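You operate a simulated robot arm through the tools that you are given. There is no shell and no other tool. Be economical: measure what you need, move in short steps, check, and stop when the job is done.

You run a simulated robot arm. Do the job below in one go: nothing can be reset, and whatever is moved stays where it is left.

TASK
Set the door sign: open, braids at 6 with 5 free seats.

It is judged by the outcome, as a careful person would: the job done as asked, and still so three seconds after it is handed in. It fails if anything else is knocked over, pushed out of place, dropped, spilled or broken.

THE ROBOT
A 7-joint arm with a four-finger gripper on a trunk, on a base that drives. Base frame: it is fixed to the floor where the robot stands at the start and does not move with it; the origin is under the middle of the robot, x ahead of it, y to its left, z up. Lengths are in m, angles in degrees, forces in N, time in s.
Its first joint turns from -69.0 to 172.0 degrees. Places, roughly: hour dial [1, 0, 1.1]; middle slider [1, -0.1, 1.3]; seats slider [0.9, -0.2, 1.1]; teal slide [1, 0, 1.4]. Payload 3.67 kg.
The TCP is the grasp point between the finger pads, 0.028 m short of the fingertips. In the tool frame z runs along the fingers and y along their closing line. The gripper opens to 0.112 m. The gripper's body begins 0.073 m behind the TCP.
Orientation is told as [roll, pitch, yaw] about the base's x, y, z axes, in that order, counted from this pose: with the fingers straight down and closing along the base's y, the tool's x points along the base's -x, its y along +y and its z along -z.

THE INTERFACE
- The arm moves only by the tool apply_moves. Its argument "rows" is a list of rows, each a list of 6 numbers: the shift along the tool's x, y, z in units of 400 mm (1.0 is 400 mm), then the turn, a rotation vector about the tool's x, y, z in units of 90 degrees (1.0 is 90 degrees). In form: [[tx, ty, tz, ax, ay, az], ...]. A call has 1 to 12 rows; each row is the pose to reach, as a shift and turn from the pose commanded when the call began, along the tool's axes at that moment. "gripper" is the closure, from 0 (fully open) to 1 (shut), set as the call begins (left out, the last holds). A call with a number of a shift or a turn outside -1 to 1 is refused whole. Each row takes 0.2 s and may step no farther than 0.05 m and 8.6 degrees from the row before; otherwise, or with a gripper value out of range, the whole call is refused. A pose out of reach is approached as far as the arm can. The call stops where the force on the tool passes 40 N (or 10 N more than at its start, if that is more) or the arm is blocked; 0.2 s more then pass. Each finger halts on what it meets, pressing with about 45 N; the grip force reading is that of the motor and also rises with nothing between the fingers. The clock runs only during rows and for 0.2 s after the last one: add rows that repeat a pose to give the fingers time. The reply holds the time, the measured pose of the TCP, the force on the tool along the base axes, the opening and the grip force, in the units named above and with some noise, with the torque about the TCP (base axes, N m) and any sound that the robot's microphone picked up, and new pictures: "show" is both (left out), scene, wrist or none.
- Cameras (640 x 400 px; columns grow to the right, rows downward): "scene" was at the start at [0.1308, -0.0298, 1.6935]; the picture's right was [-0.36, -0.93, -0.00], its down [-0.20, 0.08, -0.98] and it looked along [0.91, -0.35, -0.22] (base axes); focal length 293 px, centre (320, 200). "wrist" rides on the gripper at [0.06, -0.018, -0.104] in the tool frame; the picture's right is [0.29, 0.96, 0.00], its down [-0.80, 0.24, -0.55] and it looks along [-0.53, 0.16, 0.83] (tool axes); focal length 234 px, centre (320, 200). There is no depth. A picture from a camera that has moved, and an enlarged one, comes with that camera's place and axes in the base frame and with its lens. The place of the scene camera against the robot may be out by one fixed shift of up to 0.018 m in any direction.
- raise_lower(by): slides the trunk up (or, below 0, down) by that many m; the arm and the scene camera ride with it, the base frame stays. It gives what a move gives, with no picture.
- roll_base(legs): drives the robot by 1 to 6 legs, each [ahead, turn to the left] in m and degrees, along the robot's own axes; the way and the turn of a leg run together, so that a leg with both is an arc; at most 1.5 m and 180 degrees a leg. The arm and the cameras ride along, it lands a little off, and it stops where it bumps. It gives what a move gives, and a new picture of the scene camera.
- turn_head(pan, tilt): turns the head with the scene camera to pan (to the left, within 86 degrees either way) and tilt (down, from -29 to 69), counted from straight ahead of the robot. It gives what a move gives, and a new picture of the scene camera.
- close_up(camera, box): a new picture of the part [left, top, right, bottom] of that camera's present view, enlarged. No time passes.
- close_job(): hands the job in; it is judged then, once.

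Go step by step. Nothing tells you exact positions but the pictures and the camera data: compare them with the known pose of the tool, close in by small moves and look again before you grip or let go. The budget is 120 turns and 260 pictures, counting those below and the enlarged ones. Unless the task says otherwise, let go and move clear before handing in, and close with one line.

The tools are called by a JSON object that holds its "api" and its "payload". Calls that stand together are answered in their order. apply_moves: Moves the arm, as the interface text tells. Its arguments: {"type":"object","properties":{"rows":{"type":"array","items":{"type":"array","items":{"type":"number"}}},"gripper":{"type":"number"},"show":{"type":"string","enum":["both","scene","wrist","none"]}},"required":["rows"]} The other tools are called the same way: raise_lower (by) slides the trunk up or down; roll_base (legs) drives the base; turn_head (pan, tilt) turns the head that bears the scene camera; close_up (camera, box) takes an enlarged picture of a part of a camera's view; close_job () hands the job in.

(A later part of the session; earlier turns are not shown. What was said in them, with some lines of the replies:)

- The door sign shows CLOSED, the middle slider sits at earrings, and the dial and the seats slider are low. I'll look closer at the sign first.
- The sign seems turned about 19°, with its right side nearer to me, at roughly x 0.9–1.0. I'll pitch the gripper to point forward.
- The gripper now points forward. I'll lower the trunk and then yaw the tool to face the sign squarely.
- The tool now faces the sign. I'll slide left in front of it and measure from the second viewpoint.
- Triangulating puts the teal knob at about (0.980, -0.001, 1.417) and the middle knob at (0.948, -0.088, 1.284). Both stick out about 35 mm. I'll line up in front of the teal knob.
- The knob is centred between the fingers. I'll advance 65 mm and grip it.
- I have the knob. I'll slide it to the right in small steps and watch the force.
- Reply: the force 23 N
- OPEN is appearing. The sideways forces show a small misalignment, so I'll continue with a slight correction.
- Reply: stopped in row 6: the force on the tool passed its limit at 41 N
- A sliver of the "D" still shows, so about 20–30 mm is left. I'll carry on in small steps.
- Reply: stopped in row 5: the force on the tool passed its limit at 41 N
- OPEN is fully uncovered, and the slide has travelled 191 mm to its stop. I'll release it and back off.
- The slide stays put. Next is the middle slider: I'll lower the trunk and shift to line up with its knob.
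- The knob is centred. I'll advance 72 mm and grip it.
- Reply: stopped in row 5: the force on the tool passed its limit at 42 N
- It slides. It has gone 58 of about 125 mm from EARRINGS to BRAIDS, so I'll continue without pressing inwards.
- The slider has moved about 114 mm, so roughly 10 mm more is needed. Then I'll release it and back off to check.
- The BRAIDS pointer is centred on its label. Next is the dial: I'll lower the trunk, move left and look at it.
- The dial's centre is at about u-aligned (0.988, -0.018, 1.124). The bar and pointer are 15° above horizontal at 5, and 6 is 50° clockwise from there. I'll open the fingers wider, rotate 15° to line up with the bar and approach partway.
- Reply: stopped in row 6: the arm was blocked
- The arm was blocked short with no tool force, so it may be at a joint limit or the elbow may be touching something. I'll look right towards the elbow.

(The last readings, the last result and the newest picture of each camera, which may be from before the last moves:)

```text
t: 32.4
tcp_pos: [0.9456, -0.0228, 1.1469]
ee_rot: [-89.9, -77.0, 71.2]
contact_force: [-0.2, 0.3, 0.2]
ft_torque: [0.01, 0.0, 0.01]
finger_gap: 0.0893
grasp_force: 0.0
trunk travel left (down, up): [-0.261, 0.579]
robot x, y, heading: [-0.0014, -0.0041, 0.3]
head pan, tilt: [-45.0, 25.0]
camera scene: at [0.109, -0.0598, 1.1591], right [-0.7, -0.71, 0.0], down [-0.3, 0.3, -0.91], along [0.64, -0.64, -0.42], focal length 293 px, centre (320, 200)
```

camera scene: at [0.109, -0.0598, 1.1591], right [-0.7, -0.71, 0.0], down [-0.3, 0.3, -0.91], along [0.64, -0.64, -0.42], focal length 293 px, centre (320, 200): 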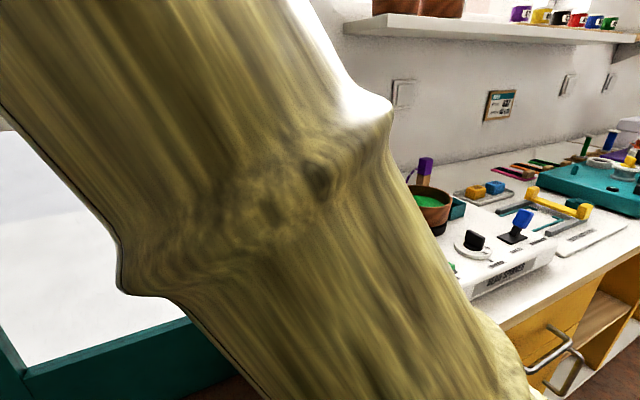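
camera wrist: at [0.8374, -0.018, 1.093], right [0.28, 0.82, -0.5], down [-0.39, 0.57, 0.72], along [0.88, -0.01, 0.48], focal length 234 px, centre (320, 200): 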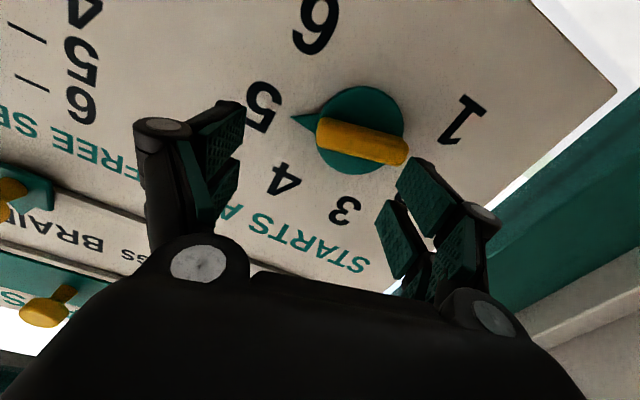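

The arm is in free air, so this looks like a wrist limit on that roll direction. I'll back off and roll the other way, gripping the bar across its width instead.

{"api": "apply_moves", "payload": {"rows": [[0, 0, -0.08, 0, 0, 0], [0, 0, -0.15, 0, 0, 0], [0, 0, -0.15, 0, 0, 0.09], [0, 0, -0.15, 0, 0, 0.18], [0, 0, -0.15, 0, 0, 0.27], [0, 0, -0.15, 0, 0, 0.36], [0, 0, -0.15, 0, 0, 0.45], [0, 0, -0.15, 0, 0, 0.54], [0, 0, -0.15, 0, 0, 0.54]], "gripper": 0.5, "show": "wrist"}}

{"api": "turn_head", "payload": {"pan": -5, "tilt": 15}}

```text
t: 34.6
tcp_pos: [0.8936, -0.0584, 1.1657]
ee_rot: [87.0, -48.9, -107.6]
contact_force: [0.5, -1.1, -1.4]
ft_torque: [0.01, 0.04, 0.02]
finger_gap: 0.0558
grasp_force: 0.1
trunk travel left (down, up): [-0.261, 0.579]
robot x, y, heading: [-0.0017, -0.0024, 0.3]
head pan, tilt: [-45.0, 25.0]
stopped in row 9: the arm was blocked; the commanded pose is now the measured one
camera wrist: at [0.8036, 0.0037, 1.1127], right [0.32, 0.85, 0.41], down [-0.61, -0.14, 0.78], along [0.72, -0.51, 0.48], focal length 234 px, centre (320, 200)
```

wrist: 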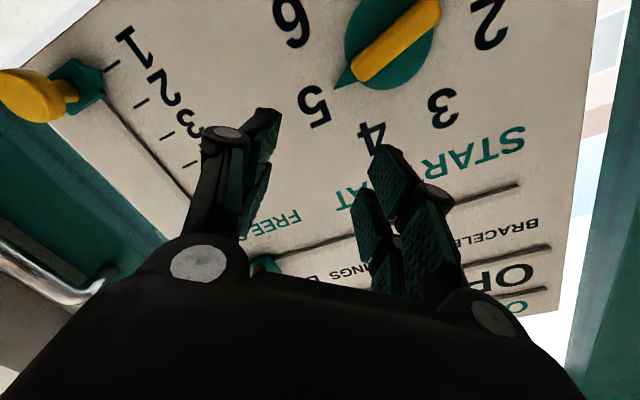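

```text
t: 35.6
tcp_pos: [0.8949, -0.0568, 1.1657]
ee_rot: [86.9, -48.9, -107.7]
contact_force: [-0.2, 0.0, -0.3]
ft_torque: [0.0, 0.01, 0.04]
finger_gap: 0.0559
grasp_force: 0.0
trunk travel left (down, up): [-0.261, 0.579]
robot x, y, heading: [-0.0014, -0.002, 0.1]
head pan, tilt: [-5.0, 15.0]
camera scene: at [0.1357, -0.0099, 1.1739], right [-0.16, -0.99, 0.0], down [-0.27, 0.04, -0.96], along [0.95, -0.15, -0.27], focal length 293 px, centre (320, 200)
```

scene: 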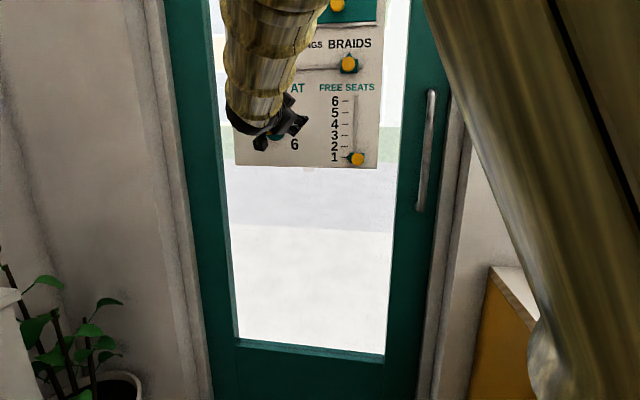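

The orientation was held but the position slipped, so the arm is too folded this close to the sign. Rolling the base back about 0.15 m will let it stretch out.

{"api": "roll_base", "payload": {"legs": [[-0.15, 0]]}}

```text
t: 37.0
tcp_pos: [0.7441, -0.0573, 1.1644]
ee_rot: [87.0, -49.0, -107.6]
contact_force: [0.9, -0.4, -0.8]
ft_torque: [0.0, 0.0, 0.0]
finger_gap: 0.0559
grasp_force: 0.2
trunk travel left (down, up): [-0.261, 0.579]
robot x, y, heading: [-0.1498, -0.0043, 0.2]
head pan, tilt: [-5.0, 15.0]
camera scene: at [-0.0153, -0.0104, 1.1742], right [-0.16, -0.99, 0.0], down [-0.27, 0.04, -0.96], along [0.95, -0.15, -0.27], focal length 293 px, centre (320, 200)
```

scene: 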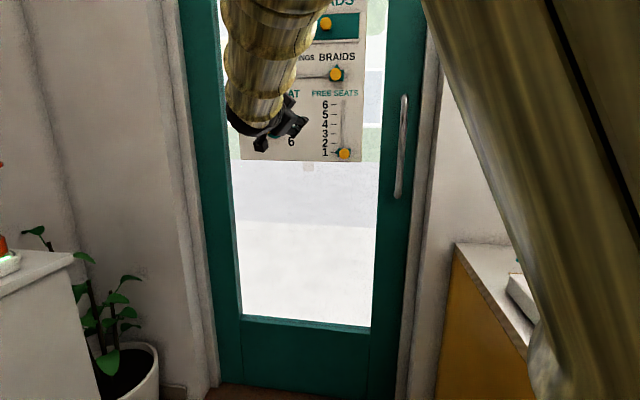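

There is now more room. I'll stretch the arm forward to a standoff in front of the dial.

{"api": "apply_moves", "payload": {"rows": [[0.05, 0.03, 0.08, 0, 0, 0], [0.11, 0.06, 0.16, 0, 0, 0], [0.16, 0.1, 0.23, 0, 0, 0], [0.21, 0.13, 0.29, 0, 0, 0], [0.261, 0.163, 0.329, 0, 0, 0], [0.261, 0.163, 0.329, 0, 0, 0]]}}

```text
t: 38.0
tcp_pos: [0.8844, -0.1135, 1.1755]
ee_rot: [85.6, -41.8, -110.5]
contact_force: [-0.7, 0.6, 0.6]
ft_torque: [0.02, 0.09, 0.02]
finger_gap: 0.0561
grasp_force: 0.0
trunk travel left (down, up): [-0.261, 0.579]
robot x, y, heading: [-0.1494, 0.0002, 0.1]
head pan, tilt: [-5.0, 15.0]
stopped in row 5: the arm was blocked; the commanded pose is now the measured one
camera scene: at [-0.0146, -0.0035, 1.1753], right [-0.08, -1.0, 0.0], down [-0.26, 0.02, -0.97], along [0.96, -0.08, -0.26], focal length 293 px, centre (320, 200)
camera wrist: at [0.7995, -0.0395, 1.1279], right [0.37, 0.77, 0.52], down [-0.64, -0.2, 0.74], along [0.67, -0.61, 0.42], focal length 234 px, centre (320, 200)
```

scene: 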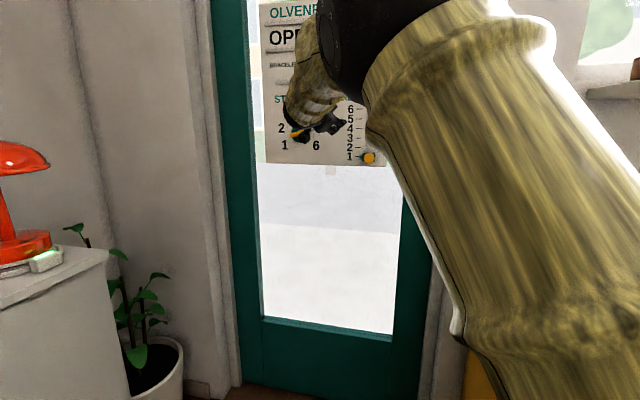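
wrist: 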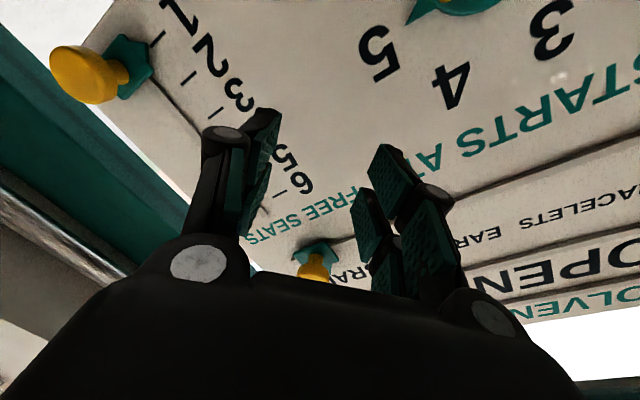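

Going left with the wrist rolled isn't working. I'll back off and return to zero roll, which worked well, and turn the dial by pushing one end of the bar with closed fingers instead.

{"api": "apply_moves", "payload": {"rows": [[0, 0, -0.1, 0, 0, 0], [0, 0, -0.15, 0, 0, -0.09], [0, 0, -0.15, 0, 0, -0.18], [0, 0, -0.15, 0, 0, -0.27], [0, 0, -0.15, 0, 0, -0.36], [0, 0, -0.15, 0, 0, -0.45], [0, 0, -0.15, 0, 0, -0.54], [0, 0, -0.15, 0, 0, -0.54]], "gripper": 1.0}}

```text
t: 40.0
tcp_pos: [0.835, -0.1773, 1.1868]
ee_rot: [41.2, -81.9, -67.3]
contact_force: [0.0, -0.5, -0.3]
ft_torque: [-0.01, 0.02, -0.01]
finger_gap: 0.0002
grasp_force: 35.6
trunk travel left (down, up): [-0.261, 0.579]
robot x, y, heading: [-0.1502, -0.0024, 0.2]
head pan, tilt: [-5.0, 15.0]
stopped in row 8: the arm was blocked; the commanded pose is now the measured one
camera scene: at [-0.0144, -0.0038, 1.1754], right [-0.08, -1.0, 0.0], down [-0.26, 0.02, -0.97], along [0.96, -0.08, -0.26], focal length 293 px, centre (320, 200)
camera wrist: at [0.7312, -0.1391, 1.1368], right [0.41, 0.89, -0.2], down [-0.35, 0.35, 0.87], along [0.84, -0.29, 0.45], focal length 234 px, centre (320, 200)
```

scene: 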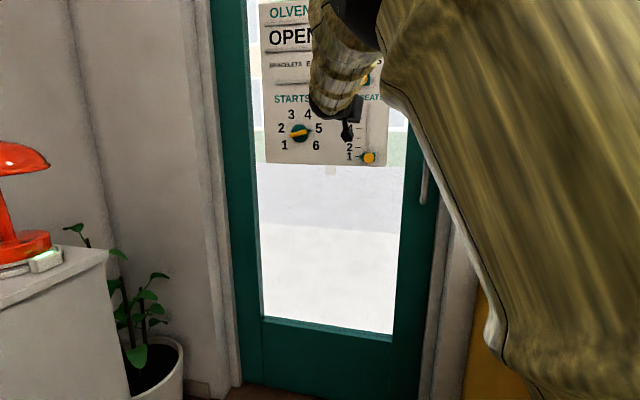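
wrist: 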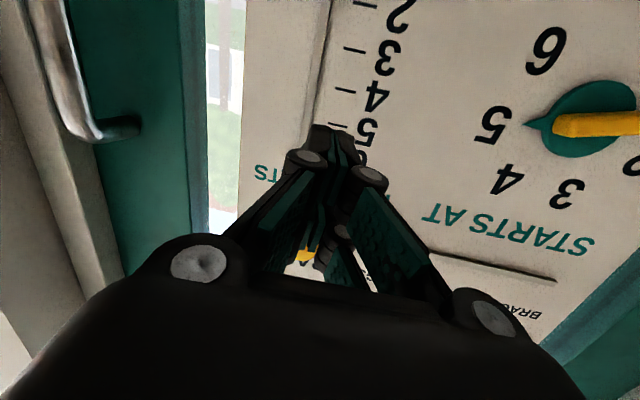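

Still stuck at a joint limit. I'll retract to the robot-relative pose that worked before and square the tool up.

{"api": "apply_moves", "payload": {"rows": [[0.02, -0.05, -0.09, -0.02, -0.015, -0.01], [0.045, -0.1, -0.18, -0.04, -0.03, -0.025], [0.07, -0.15, -0.28, -0.065, -0.05, -0.04], [0.095, -0.2, -0.38, -0.087, -0.067, -0.057], [0.095, -0.2, -0.38, -0.087, -0.067, -0.057]]}}

```text
t: 41.4
tcp_pos: [0.7077, -0.2313, 1.1368]
ee_rot: [69.7, -83.9, -89.1]
contact_force: [0.0, -0.1, -0.9]
ft_torque: [0.01, -0.01, 0.01]
finger_gap: 0.0
grasp_force: 35.4
out of reach, approached as far as the arm can: row 3, 4, 5
trunk travel left (down, up): [-0.261, 0.579]
robot x, y, heading: [-0.1506, 0.0005, 0.1]
head pan, tilt: [-5.0, 15.0]
stopped in row 5: the arm was blocked; the commanded pose is now the measured one
camera scene: at [-0.0201, -0.0282, 1.1828], right [-0.35, -0.94, 0.0], down [-0.17, 0.06, -0.98], along [0.92, -0.34, -0.18], focal length 293 px, centre (320, 200)
camera wrist: at [0.6034, -0.206, 1.0787], right [0.32, 0.93, -0.19], down [-0.44, 0.32, 0.84], along [0.84, -0.18, 0.51], focal length 234 px, centre (320, 200)
```

scene: 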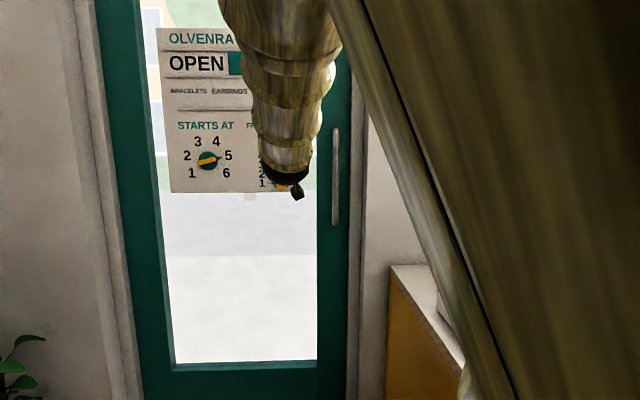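
wrist: 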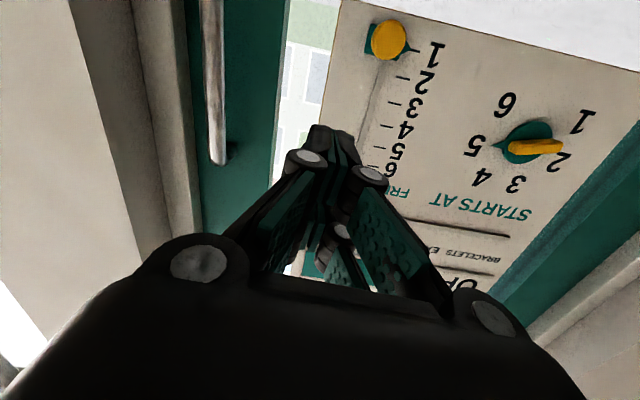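

The camera's heading has shifted, so the upper arm is leaning on the robot's own head; that is the blockage. I'll raise the trunk for clearance, then step the base sideways to the left so the arm works on its right-hand side, away from the head.

{"api": "raise_lower", "payload": {"by": 0.4}}

{"api": "roll_base", "payload": {"legs": [[0, -45]]}}

```text
t: 45.3
tcp_pos: [0.706, -0.2313, 1.5382]
ee_rot: [70.2, -84.0, -89.6]
contact_force: [-0.4, -0.4, 0.1]
ft_torque: [-0.03, -0.02, -0.03]
finger_gap: 0.0002
grasp_force: 35.6
trunk travel left (down, up): [-0.661, 0.179]
robot x, y, heading: [-0.1501, -0.0016, 0.3]
head pan, tilt: [-5.0, 15.0]
```

```text
t: 47.7
tcp_pos: [0.304, -0.7637, 1.5363]
ee_rot: [70.3, -84.0, -133.8]
contact_force: [-1.4, -0.6, -1.3]
ft_torque: [0.0, -0.03, 0.02]
finger_gap: 0.0
grasp_force: 35.9
trunk travel left (down, up): [-0.661, 0.179]
robot x, y, heading: [-0.1503, 0.0002, -44.0]
head pan, tilt: [-5.0, 15.0]
camera scene: at [-0.0819, -0.1147, 1.5834], right [-0.9, -0.43, 0.0], down [-0.08, 0.16, -0.98], along [0.42, -0.89, -0.18], focal length 293 px, centre (320, 200)
```

scene: 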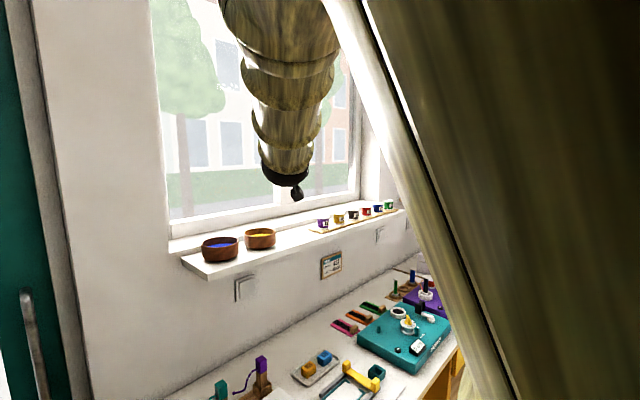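

The gripper is clear of the shelf and bench. Now I'll back up diagonally and turn back to face the door.

{"api": "roll_base", "payload": {"legs": [[-0.34, 0], [0, 44]]}}

```text
t: 51.9
tcp_pos: [0.4635, 0.0053, 1.535]
ee_rot: [68.6, -84.1, -87.6]
contact_force: [-0.6, 0.5, 0.0]
ft_torque: [0.03, 0.02, 0.0]
finger_gap: 0.0
grasp_force: 35.3
trunk travel left (down, up): [-0.661, 0.179]
robot x, y, heading: [-0.3973, 0.2347, 0.3]
head pan, tilt: [-5.0, 15.0]
camera scene: at [-0.265, 0.2085, 1.5826], right [-0.33, -0.94, 0.0], down [-0.17, 0.06, -0.98], along [0.93, -0.32, -0.18], focal length 293 px, centre (320, 200)
```

scene: 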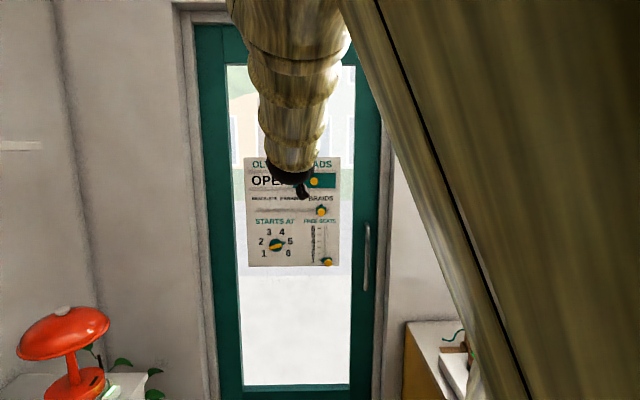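

I'll extend the arm forward and to the right so the elbow comes off the head.

{"api": "apply_moves", "payload": {"rows": [[0.02, -0.04, 0.08, 0, 0, 0], [0.04, -0.08, 0.16, 0, 0, -0.02], [0.06, -0.12, 0.24, 0, 0, -0.04], [0.075, -0.15, 0.32, 0, 0, -0.06], [0.09, -0.18, 0.38, 0, 0, -0.067], [0.09, -0.18, 0.38, 0, 0, -0.067]]}}

```text
t: 53.3
tcp_pos: [0.5831, -0.1049, 1.4868]
ee_rot: [-12.6, -87.7, -6.6]
contact_force: [0.2, 1.1, 0.2]
ft_torque: [0.07, -0.01, 0.02]
finger_gap: 0.0001
grasp_force: 35.8
trunk travel left (down, up): [-0.661, 0.179]
robot x, y, heading: [-0.3971, 0.2354, 0.6]
head pan, tilt: [-5.0, 15.0]
camera scene: at [-0.2605, 0.2322, 1.5754], right [-0.08, -1.0, 0.0], down [-0.26, 0.02, -0.97], along [0.96, -0.08, -0.26], focal length 293 px, centre (320, 200)
camera wrist: at [0.476, -0.0865, 1.4314], right [0.3, 0.91, -0.3], down [-0.41, 0.4, 0.82], along [0.86, -0.12, 0.5], focal length 234 px, centre (320, 200)
```

scene: 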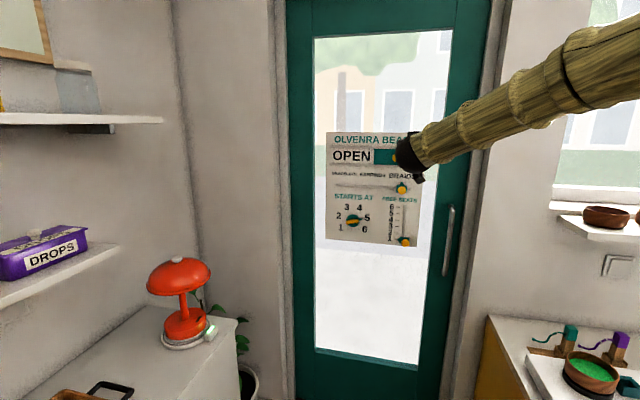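
wrist: 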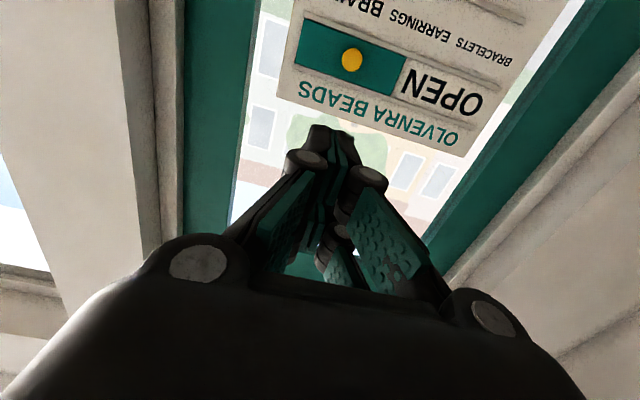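

That worked: the head is free and the elbow is out to the right. I'll lower the trunk to dial height and then drive closer.

{"api": "raise_lower", "payload": {"by": -0.337}}

{"api": "roll_base", "payload": {"legs": [[0.25, 0]]}}

```text
t: 56.6
tcp_pos: [0.5824, -0.1061, 1.1502]
ee_rot: [-10.6, -87.8, -8.6]
contact_force: [0.4, -0.7, 0.6]
ft_torque: [0.03, 0.0, 0.03]
finger_gap: 0.0
grasp_force: 35.6
trunk travel left (down, up): [-0.324, 0.516]
robot x, y, heading: [-0.3968, 0.2334, 0.3]
head pan, tilt: [-5.0, 15.0]
```

```text
t: 58.5
tcp_pos: [0.8384, -0.0993, 1.1479]
ee_rot: [-10.4, -87.7, -8.4]
contact_force: [-0.1, -0.5, -0.3]
ft_torque: [-0.03, -0.01, 0.01]
finger_gap: 0.0
grasp_force: 35.6
trunk travel left (down, up): [-0.324, 0.516]
robot x, y, heading: [-0.145, 0.2386, 0.7]
head pan, tilt: [-5.0, 15.0]
camera scene: at [-0.0069, 0.2342, 1.2382], right [-0.07, -1.0, 0.0], down [-0.26, 0.02, -0.97], along [0.96, -0.07, -0.26], focal length 293 px, centre (320, 200)
```

scene: 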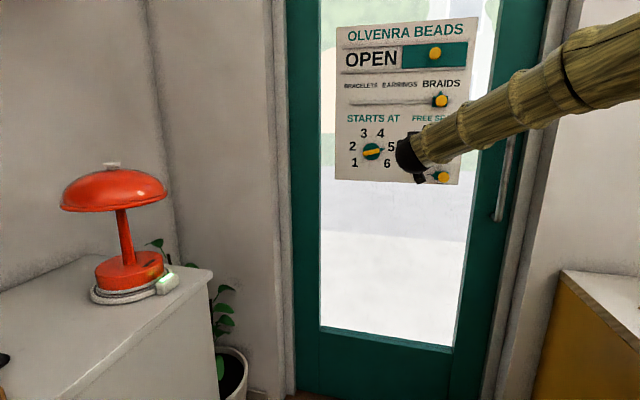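

Now there's a clear view and a healthy arm pose. I'll open the fingers, line up with the dial's bar (15° roll) and stop just short of it.

{"api": "apply_moves", "payload": {"rows": [[0.015, 0.08, 0.03, 0, -0.006, -0.04], [0.03, 0.16, 0.06, 0, -0.012, -0.08], [0.045, 0.24, 0.1, 0, -0.018, -0.12], [0.054, 0.31, 0.13, 0, -0.024, -0.167], [0.054, 0.31, 0.13, 0, -0.024, -0.167]], "gripper": 0.2}}

{"api": "close_up", "payload": {"camera": "wrist", "box": [160, 60, 480, 260]}}

```text
t: 59.7
tcp_pos: [0.9253, 0.0014, 1.1231]
ee_rot: [-89.6, -74.5, 71.2]
contact_force: [-0.2, 0.6, 0.4]
ft_torque: [0.03, -0.02, -0.01]
finger_gap: 0.0895
grasp_force: 0.1
trunk travel left (down, up): [-0.324, 0.516]
robot x, y, heading: [-0.149, 0.2347, 0.7]
head pan, tilt: [-5.0, 15.0]
camera scene: at [-0.0074, 0.2345, 1.2383], right [-0.08, -1.0, 0.0], down [-0.26, 0.02, -0.97], along [0.96, -0.07, -0.26], focal length 293 px, centre (320, 200)
camera wrist: at [0.8167, 0.0049, 1.0709], right [0.27, 0.8, -0.53], down [-0.38, 0.6, 0.71], along [0.88, 0.02, 0.47], focal length 234 px, centre (320, 200)
```

scene: 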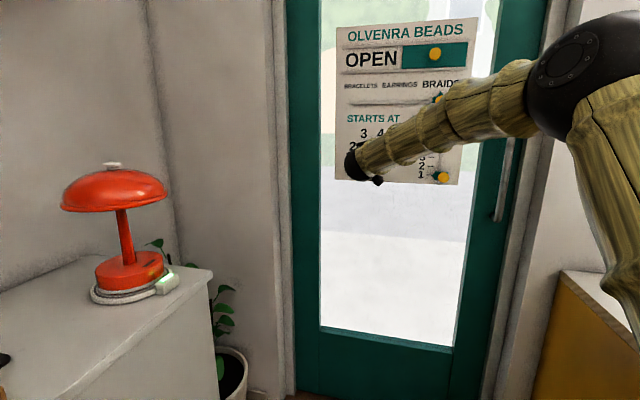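
wrist: 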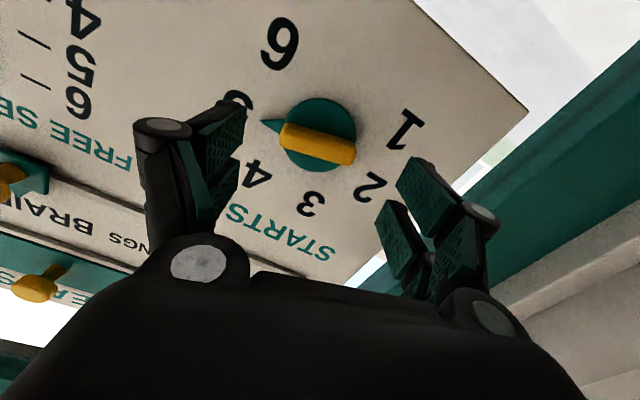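

```text
2.00 times, centred on (320, 160) of wrist
camera zoom: at [0.8167, 0.0049, 1.0709], right [0.27, 0.8, -0.53], down [-0.38, 0.6, 0.71], along [0.88, 0.02, 0.47], focal length 468 px, centre (320, 280)
```

zoom: 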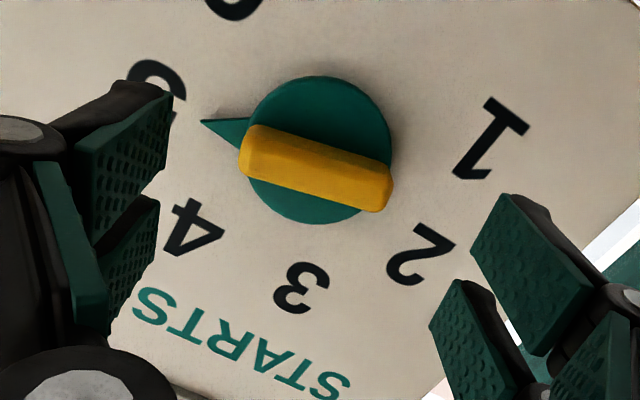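

The alignment matches. I'll advance 43 mm so the fingertips straddle the bar's ends, then look before closing.

{"api": "apply_moves", "payload": {"rows": [[0, 0.001, 0.05, 0, 0, 0], [0, 0.001, 0.09, 0, 0, 0], [0, 0.001, 0.108, 0, 0, 0], [0, 0.001, 0.108, 0, 0, 0]], "show": "none"}}

{"api": "close_up", "payload": {"camera": "wrist", "box": [160, 60, 480, 260]}}

```text
t: 60.7
tcp_pos: [0.9668, -0.0115, 1.1241]
ee_rot: [-89.6, -74.5, 71.1]
contact_force: [0.6, -1.4, 0.2]
ft_torque: [0.0, -0.01, 0.0]
finger_gap: 0.0897
grasp_force: 0.0
trunk travel left (down, up): [-0.324, 0.516]
robot x, y, heading: [-0.144, 0.2367, 0.5]
head pan, tilt: [-5.0, 15.0]
```

```text
2.00 times, centred on (320, 160) of wrist
camera zoom: at [0.8571, -0.0084, 1.0713], right [0.27, 0.8, -0.53], down [-0.38, 0.6, 0.71], along [0.88, 0.02, 0.47], focal length 468 px, centre (320, 280)
```

zoom: 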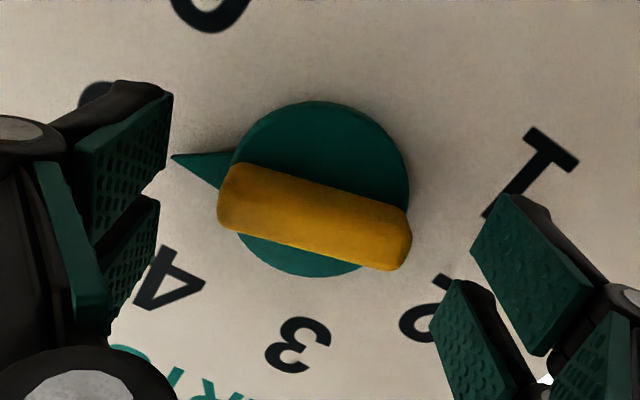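

The tips are only a few millimetres past the bar's front. I'll go 5 mm deeper and close on the bar.

{"api": "apply_moves", "payload": {"rows": [[0, 0, 0.006, 0, 0, 0], [0, 0, 0.013, 0, 0, 0], [0, 0, 0.013, 0, 0, 0]], "show": "none"}}

{"api": "apply_moves", "payload": {"rows": [[0, 0, 0, 0, 0, 0], [0, 0, 0, 0, 0, 0], [0, 0, 0, 0, 0, 0]], "gripper": 0.65, "show": "none"}}

{"api": "close_up", "payload": {"camera": "wrist", "box": [160, 60, 480, 260]}}

```text
t: 61.5
tcp_pos: [0.9709, -0.0126, 1.1243]
ee_rot: [-89.6, -74.5, 71.1]
contact_force: [-0.5, -0.4, 0.2]
ft_torque: [0.02, -0.02, -0.01]
finger_gap: 0.0895
grasp_force: 0.0
trunk travel left (down, up): [-0.324, 0.516]
robot x, y, heading: [-0.1427, 0.2355, 0.7]
head pan, tilt: [-5.0, 15.0]
```

```text
t: 62.3
tcp_pos: [0.9709, -0.0139, 1.1252]
ee_rot: [-89.6, -74.6, 71.3]
contact_force: [0.2, -2.4, 2.7]
ft_torque: [-0.03, -0.01, -0.24]
finger_gap: 0.0579
grasp_force: 44.9
trunk travel left (down, up): [-0.324, 0.516]
robot x, y, heading: [-0.1447, 0.238, 0.5]
head pan, tilt: [-5.0, 15.0]
```

```text
2.00 times, centred on (320, 160) of wrist
camera zoom: at [0.8619, -0.0107, 1.072], right [0.27, 0.8, -0.53], down [-0.38, 0.6, 0.71], along [0.88, 0.01, 0.47], focal length 468 px, centre (320, 280)
```

zoom: 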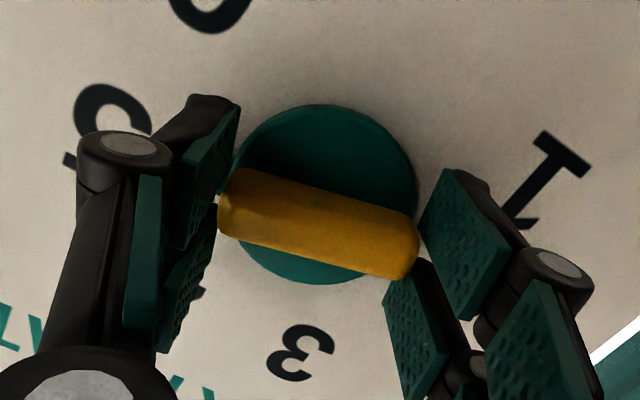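

I have the bar by its ends (58 mm). I'll turn it clockwise 25° first and check.

{"api": "apply_moves", "payload": {"rows": [[0, 0, 0, 0, 0, 0.07], [0, 0, 0, 0, 0, 0.14], [0, 0, 0, 0, 0, 0.21], [0, 0, 0, 0, 0, 0.28], [0, 0, 0, 0, 0, 0.28]], "show": "scene"}}

{"api": "close_up", "payload": {"camera": "wrist", "box": [160, 60, 480, 260]}}

```text
t: 63.5
tcp_pos: [0.9715, -0.0134, 1.1253]
ee_rot: [89.8, -80.1, -108.3]
contact_force: [17.4, -5.3, 16.3]
ft_torque: [0.17, 0.46, 0.05]
finger_gap: 0.0579
grasp_force: 44.7
trunk travel left (down, up): [-0.324, 0.516]
robot x, y, heading: [-0.1431, 0.2352, 0.6]
head pan, tilt: [-5.0, 15.0]
camera scene: at [-0.0071, 0.2342, 1.2384], right [-0.07, -1.0, 0.0], down [-0.26, 0.02, -0.97], along [0.96, -0.07, -0.26], focal length 293 px, centre (320, 200)
```

scene: 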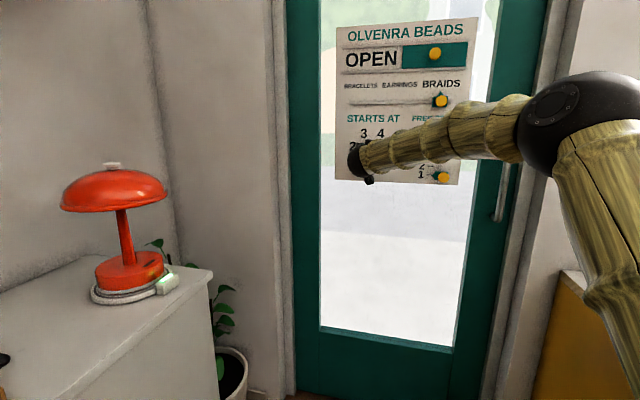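

```text
2.00 times, centred on (320, 160) of wrist
camera zoom: at [0.8701, 0.0137, 1.0628], right [0.32, 0.94, -0.12], down [-0.49, 0.27, 0.83], along [0.81, -0.2, 0.55], focal length 468 px, centre (320, 280)
```

zoom: 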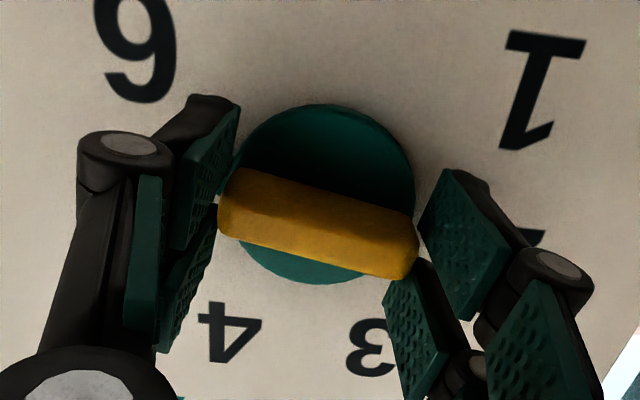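

The bar turns with the gripper. I'll turn the remaining 25°, with a slight easing of the side loads.

{"api": "apply_moves", "payload": {"rows": [[-0.003, 0, 0.003, 0, 0, 0.07], [-0.003, 0, 0.003, 0, 0, 0.14], [-0.003, 0, 0.003, 0, 0, 0.21], [-0.003, 0, 0.003, 0, 0, 0.28], [-0.003, 0, 0.003, 0, 0, 0.28]], "show": "scene"}}

{"api": "close_up", "payload": {"camera": "wrist", "box": [160, 60, 480, 260]}}

```text
t: 64.7
tcp_pos: [0.9708, -0.0131, 1.1257]
ee_rot: [89.7, -55.0, -108.3]
contact_force: [-31.7, 0.5, -11.9]
ft_torque: [0.08, 0.95, 0.1]
finger_gap: 0.0577
grasp_force: 45.5
trunk travel left (down, up): [-0.324, 0.516]
robot x, y, heading: [-0.1435, 0.2364, 0.7]
head pan, tilt: [-5.0, 15.0]
camera scene: at [-0.0092, 0.234, 1.2383], right [-0.08, -1.0, 0.0], down [-0.26, 0.02, -0.97], along [0.96, -0.07, -0.26], focal length 293 px, centre (320, 200)
```

scene: 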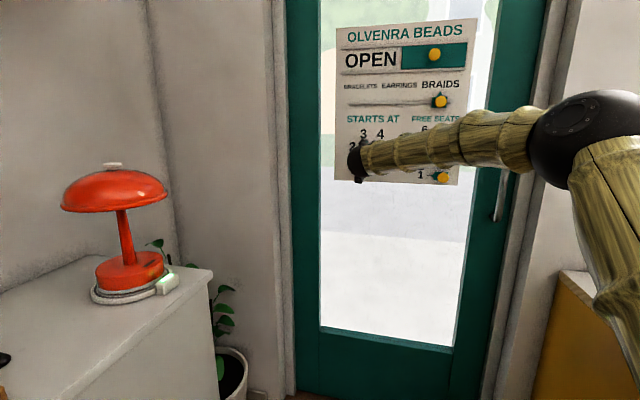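

```text
2.00 times, centred on (320, 160) of wrist
camera zoom: at [0.8786, 0.0393, 1.0658], right [0.3, 0.9, 0.31], down [-0.61, -0.07, 0.79], along [0.74, -0.43, 0.52], focal length 468 px, centre (320, 280)
```

zoom: 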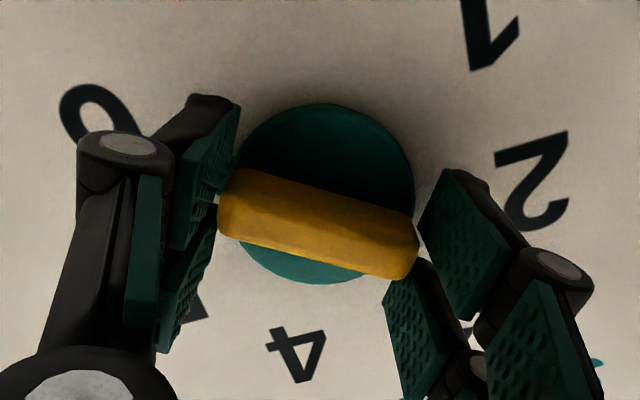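

The roll is exactly 35° and 6 now sits where 5 was against the finger. I'll release, retreat and check.

{"api": "apply_moves", "payload": {"rows": [[0, 0, 0, 0, 0, 0], [0, 0, 0, 0, 0, 0]], "gripper": 0.2, "show": "none"}}

{"api": "apply_moves", "payload": {"rows": [[0, 0, -0.05, 0, 0, 0], [0, 0, -0.12, 0, 0, 0], [0, 0, -0.22, 0, 0, 0], [0, 0, -0.22, 0, 0, 0]], "show": "wrist"}}

```text
t: 65.3
tcp_pos: [0.9725, -0.0138, 1.1264]
ee_rot: [89.8, -55.1, -108.4]
contact_force: [0.8, 0.3, 0.7]
ft_torque: [0.0, -0.01, 0.0]
finger_gap: 0.0896
grasp_force: 0.0
trunk travel left (down, up): [-0.324, 0.516]
robot x, y, heading: [-0.143, 0.2357, 0.7]
head pan, tilt: [-5.0, 15.0]
```

```text
t: 66.3
tcp_pos: [0.8872, 0.014, 1.1255]
ee_rot: [89.8, -55.1, -108.4]
contact_force: [-0.4, -0.3, 0.2]
ft_torque: [-0.02, 0.0, 0.01]
finger_gap: 0.0895
grasp_force: 0.0
trunk travel left (down, up): [-0.324, 0.516]
robot x, y, heading: [-0.1477, 0.2387, 1.1]
head pan, tilt: [-5.0, 15.0]
camera wrist: at [0.7947, 0.0673, 1.066], right [0.3, 0.9, 0.31], down [-0.61, -0.07, 0.79], along [0.74, -0.43, 0.52], focal length 234 px, centre (320, 200)
```

wrist: 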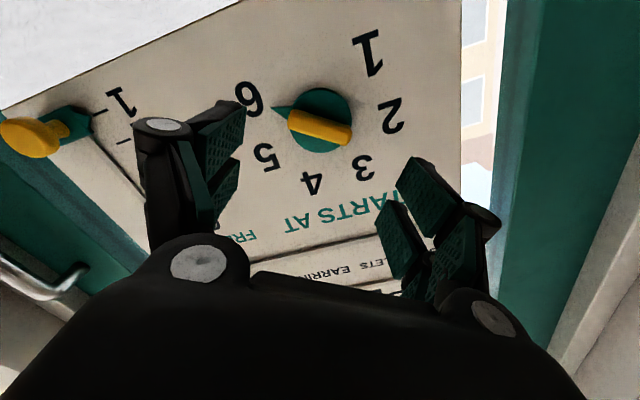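

The pointer is now on 6. Next is the seats slider: I'll roll back to level and move right.

{"api": "apply_moves", "payload": {"rows": [[-0.05, -0.07, 0, 0, 0, -0.08], [-0.1, -0.14, 0, 0, 0, -0.16], [-0.15, -0.21, 0, 0, 0, -0.24], [-0.2, -0.28, 0, 0, 0, -0.32], [-0.25, -0.35, 0, 0, 0, -0.39], [-0.287, -0.41, 0, 0, 0, -0.39], [-0.287, -0.41, 0, 0, 0, -0.39]], "gripper": 0.5}}

{"api": "raise_lower", "payload": {"by": -0.05}}

{"api": "close_up", "payload": {"camera": "wrist", "box": [160, 0, 480, 200]}}

```text
t: 67.9
tcp_pos: [0.825, -0.173, 1.127]
ee_rot: [-72.4, -89.7, 53.8]
contact_force: [-0.4, -0.1, 0.4]
ft_torque: [0.03, 0.06, -0.04]
finger_gap: 0.0559
grasp_force: 0.0
trunk travel left (down, up): [-0.324, 0.516]
robot x, y, heading: [-0.1484, 0.2321, 0.9]
head pan, tilt: [-5.0, 15.0]
camera scene: at [-0.0078, 0.2347, 1.2385], right [-0.07, -1.0, 0.0], down [-0.26, 0.02, -0.97], along [0.96, -0.07, -0.26], focal length 293 px, centre (320, 200)
camera wrist: at [0.7207, -0.1563, 1.0672], right [0.3, 0.91, -0.29], down [-0.45, 0.41, 0.8], along [0.84, -0.11, 0.53], focal length 234 px, centre (320, 200)
```

scene: 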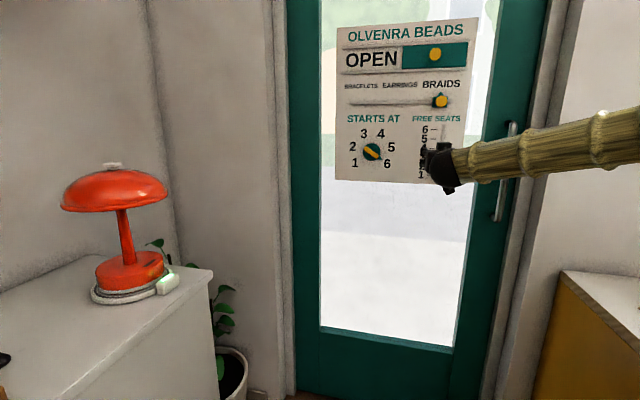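
wrist: 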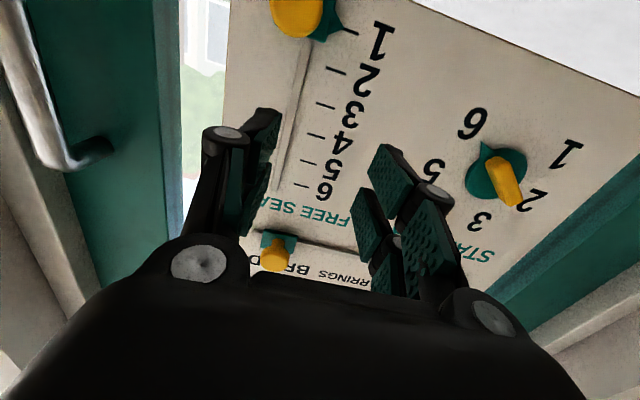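

```text
t: 68.8
tcp_pos: [0.8251, -0.1747, 1.0762]
ee_rot: [-58.7, -89.8, 40.0]
contact_force: [0.6, 0.2, 1.2]
ft_torque: [0.02, 0.0, 0.02]
finger_gap: 0.0561
grasp_force: 0.1
trunk travel left (down, up): [-0.274, 0.566]
robot x, y, heading: [-0.1452, 0.2361, 0.7]
head pan, tilt: [-5.0, 15.0]
```

```text
2.00 times, centred on (320, 100) of wrist
camera zoom: at [0.7209, -0.1569, 1.017], right [0.3, 0.91, -0.29], down [-0.45, 0.4, 0.8], along [0.84, -0.11, 0.53], focal length 468 px, centre (320, 400)
```

zoom: 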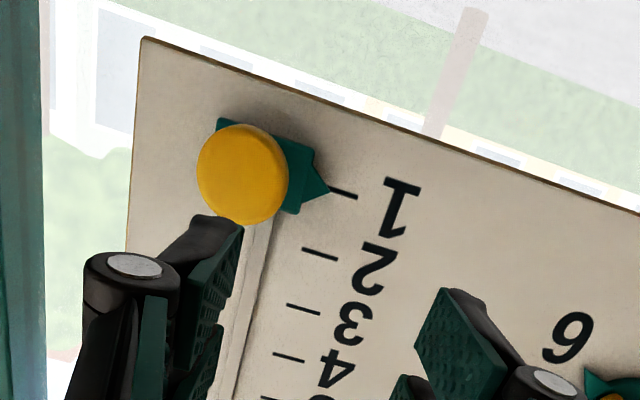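

The seats knob is at about (0.899, -0.237, 1.051) on tick 1. Ticks are 30 mm apart, so tick 5 is 120 mm up. I'll line up first.

{"api": "apply_moves", "payload": {"rows": [[0.03, -0.05, 0.03, 0, 0, 0], [0.0625, -0.09, 0.05, 0, 0, 0], [0.0625, -0.09, 0.05, 0, 0, 0]], "show": "none"}}

{"api": "close_up", "payload": {"camera": "wrist", "box": [160, 40, 480, 240]}}

```text
t: 69.6
tcp_pos: [0.8332, -0.2132, 1.052]
ee_rot: [-61.2, -89.9, 42.7]
contact_force: [-0.8, -0.5, 0.5]
ft_torque: [-0.02, 0.04, -0.01]
finger_gap: 0.0561
grasp_force: 0.1
trunk travel left (down, up): [-0.274, 0.566]
robot x, y, heading: [-0.1421, 0.2362, 1.0]
head pan, tilt: [-5.0, 15.0]
```

```text
2.00 times, centred on (320, 140) of wrist
camera zoom: at [0.7291, -0.1975, 0.9922], right [0.3, 0.91, -0.29], down [-0.45, 0.4, 0.8], along [0.84, -0.11, 0.53], focal length 468 px, centre (320, 320)
```

zoom: 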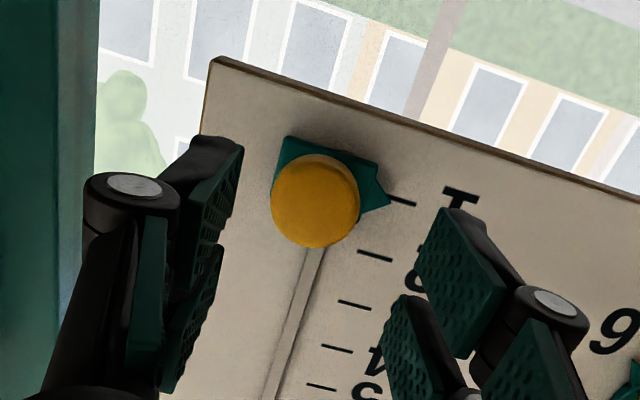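

The knob is centred. I'll advance to a shallower depth so I grip only the knob head and not the pointer block.

{"api": "apply_moves", "payload": {"rows": [[0, -0.002, 0.06, 0, 0, 0], [0, -0.002, 0.11, 0, 0, 0], [0, -0.002, 0.143, 0, 0, 0], [0, -0.002, 0.143, 0, 0, 0]], "show": "none"}}

{"api": "apply_moves", "payload": {"rows": [[0, 0, 0, 0, 0, 0], [0, 0, 0, 0, 0, 0]], "gripper": 0.85, "show": "none"}}

{"api": "close_up", "payload": {"camera": "wrist", "box": [160, 40, 480, 240]}}

```text
t: 70.6
tcp_pos: [0.8864, -0.2341, 1.0508]
ee_rot: [-49.5, -89.8, 31.0]
contact_force: [0.5, 0.5, 0.7]
ft_torque: [0.01, 0.01, -0.01]
finger_gap: 0.0559
grasp_force: 0.1
trunk travel left (down, up): [-0.274, 0.566]
robot x, y, heading: [-0.1445, 0.2355, 0.7]
head pan, tilt: [-5.0, 15.0]
```

```text
t: 71.2
tcp_pos: [0.8863, -0.2342, 1.0509]
ee_rot: [-47.4, -89.7, 29.0]
contact_force: [0.7, 0.1, -0.7]
ft_torque: [-0.04, 0.02, 0.03]
finger_gap: 0.0309
grasp_force: 44.8
trunk travel left (down, up): [-0.274, 0.566]
robot x, y, heading: [-0.1438, 0.236, 0.8]
head pan, tilt: [-5.0, 15.0]
```

```text
2.00 times, centred on (320, 140) of wrist
camera zoom: at [0.7826, -0.2174, 0.9909], right [0.3, 0.91, -0.29], down [-0.45, 0.4, 0.8], along [0.84, -0.11, 0.53], focal length 468 px, centre (320, 320)
```

zoom: 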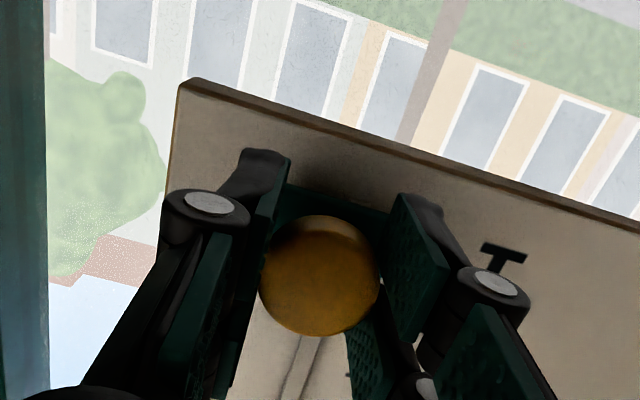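

I have the knob head (31 mm). I'll lift it 90 mm and check.

{"api": "apply_moves", "payload": {"rows": [[-0.03, 0, 0, 0, 0, 0], [-0.06, 0, 0, 0, 0, 0], [-0.1, 0, 0, 0, 0, 0], [-0.14, 0, 0, 0, 0, 0], [-0.18, 0, 0, 0, 0, 0], [-0.225, 0, 0, 0, 0, 0], [-0.225, 0, 0, 0, 0, 0]]}}

```text
t: 72.8
tcp_pos: [0.8877, -0.2347, 1.1425]
ee_rot: [-47.5, -89.8, 29.0]
contact_force: [-1.9, -2.2, 0.4]
ft_torque: [0.03, -0.01, -0.09]
finger_gap: 0.0309
grasp_force: 44.8
trunk travel left (down, up): [-0.274, 0.566]
robot x, y, heading: [-0.1469, 0.2371, 0.9]
head pan, tilt: [-5.0, 15.0]
camera scene: at [-0.0074, 0.2337, 1.1884], right [-0.08, -1.0, 0.0], down [-0.26, 0.02, -0.97], along [0.96, -0.07, -0.26], focal length 293 px, centre (320, 200)
camera wrist: at [0.7827, -0.2172, 1.0817], right [0.3, 0.91, -0.29], down [-0.45, 0.4, 0.8], along [0.84, -0.11, 0.53], focal length 234 px, centre (320, 200)
```

scene: 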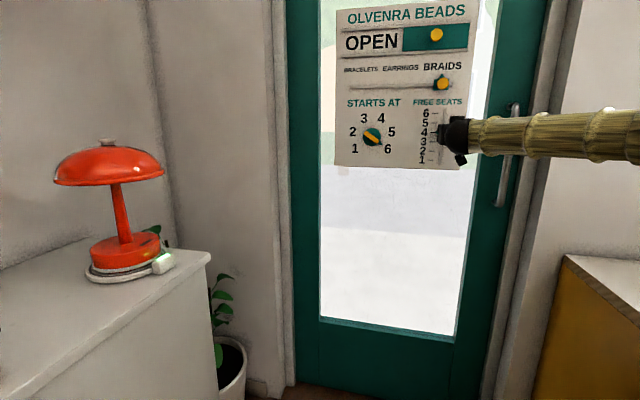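
wrist: 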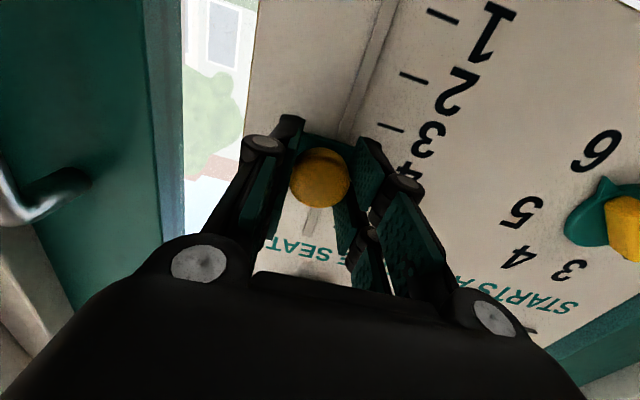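

The slider follows well and is now near 4. I'll lift the last 29 mm.

{"api": "apply_moves", "payload": {"rows": [[-0.03, 0, 0, 0, 0, 0], [-0.06, 0, 0, 0, 0, 0], [-0.0715, 0, 0, 0, 0, 0], [-0.0715, 0, 0, 0, 0, 0]], "show": "none"}}

{"api": "apply_moves", "payload": {"rows": [[0, 0, 0, 0, 0, 0], [0, 0, 0, 0, 0, 0]], "gripper": 0.5, "show": "none"}}

{"api": "apply_moves", "payload": {"rows": [[0, 0, -0.06, 0, 0, 0], [0, 0, -0.15, 0, 0, 0], [0, 0, -0.2, 0, 0, 0], [0, 0, -0.2, 0, 0, 0]], "show": "none"}}

{"api": "close_up", "payload": {"camera": "wrist", "box": [200, 40, 520, 240]}}

```text
t: 73.8
tcp_pos: [0.8873, -0.2346, 1.1688]
ee_rot: [-51.9, -89.8, 33.3]
contact_force: [-0.5, -5.6, -0.2]
ft_torque: [-0.01, -0.07, -0.09]
finger_gap: 0.0308
grasp_force: 44.4
trunk travel left (down, up): [-0.274, 0.566]
robot x, y, heading: [-0.1417, 0.2339, 0.7]
head pan, tilt: [-5.0, 15.0]
```

```text
t: 74.4
tcp_pos: [0.8866, -0.2329, 1.1705]
ee_rot: [-54.8, -89.7, 36.3]
contact_force: [0.1, -0.1, 0.1]
ft_torque: [0.02, 0.04, 0.01]
finger_gap: 0.056
grasp_force: 0.1
trunk travel left (down, up): [-0.274, 0.566]
robot x, y, heading: [-0.1471, 0.2349, 0.6]
head pan, tilt: [-5.0, 15.0]
```

```text
t: 75.4
tcp_pos: [0.8103, -0.2105, 1.17]
ee_rot: [-44.7, -89.8, 26.2]
contact_force: [-1.2, -0.8, -0.1]
ft_torque: [0.0, 0.02, 0.0]
finger_gap: 0.0559
grasp_force: 0.1
trunk travel left (down, up): [-0.274, 0.566]
robot x, y, heading: [-0.1461, 0.2347, 0.8]
head pan, tilt: [-5.0, 15.0]
```

```text
2.00 times, centred on (360, 140) of wrist
camera zoom: at [0.7065, -0.1919, 1.1099], right [0.3, 0.91, -0.29], down [-0.45, 0.4, 0.8], along [0.84, -0.11, 0.53], focal length 468 px, centre (240, 320)
```

zoom: 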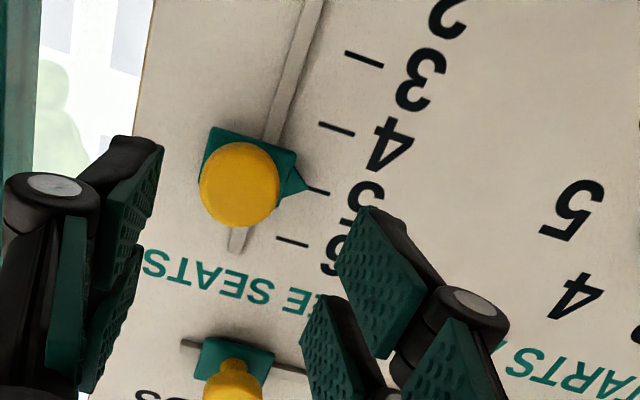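

The pointer is on tick 5. I'll back the arm off to the right and check the whole sign.

{"api": "apply_moves", "payload": {"rows": [[0, 0, -0.1, 0, 0, 0], [0, -0.05, -0.2, 0, 0, 0], [0, -0.15, -0.25, 0, 0, 0], [0, -0.25, -0.25, 0, 0, 0], [0, -0.25, -0.25, 0, 0, 0]], "show": "scene"}}

{"api": "close_up", "payload": {"camera": "scene", "box": [325, 0, 485, 180]}}

```text
t: 76.6
tcp_pos: [0.6844, -0.2726, 1.171]
ee_rot: [-81.6, -89.7, 63.2]
contact_force: [0.1, 1.5, 1.0]
ft_torque: [0.04, 0.04, -0.06]
finger_gap: 0.0562
grasp_force: 0.0
trunk travel left (down, up): [-0.274, 0.566]
robot x, y, heading: [-0.148, 0.2345, 0.7]
head pan, tilt: [-5.0, 15.0]
camera scene: at [-0.0077, 0.2356, 1.1884], right [-0.07, -1.0, 0.0], down [-0.26, 0.02, -0.97], along [0.96, -0.07, -0.26], focal length 293 px, centre (320, 200)
```

scene: 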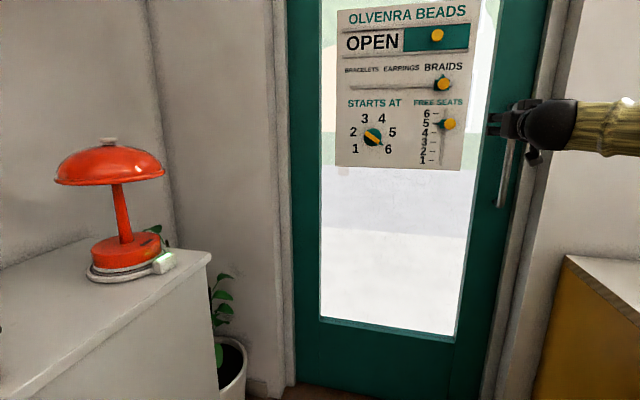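

```text
2.22 times, centred on (405, 90) of scene
camera zoom: at [-0.0077, 0.2356, 1.1884], right [-0.07, -1.0, 0.0], down [-0.26, 0.02, -0.97], along [0.96, -0.07, -0.26], focal length 650 px, centre (131, 444)
```

zoom: 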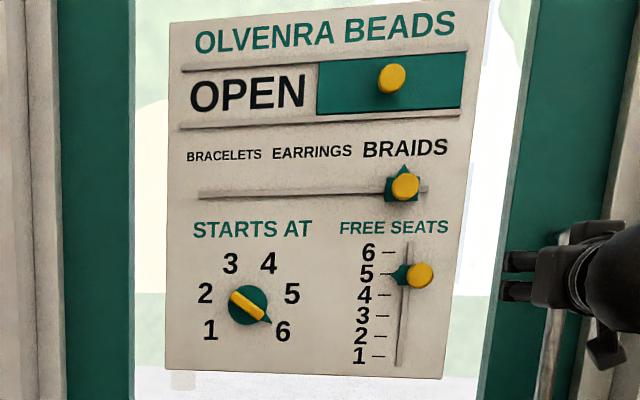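

The sign shows OPEN, with the pointers on BRAIDS, 6 o'clock and 5 free seats. The arm is clear, so I'm handing it in.

{"api": "close_job", "payload": {}}

```text
The job is handed in.
```

The door sign is set and handed in: open, braids at 6, with 5 free seats.
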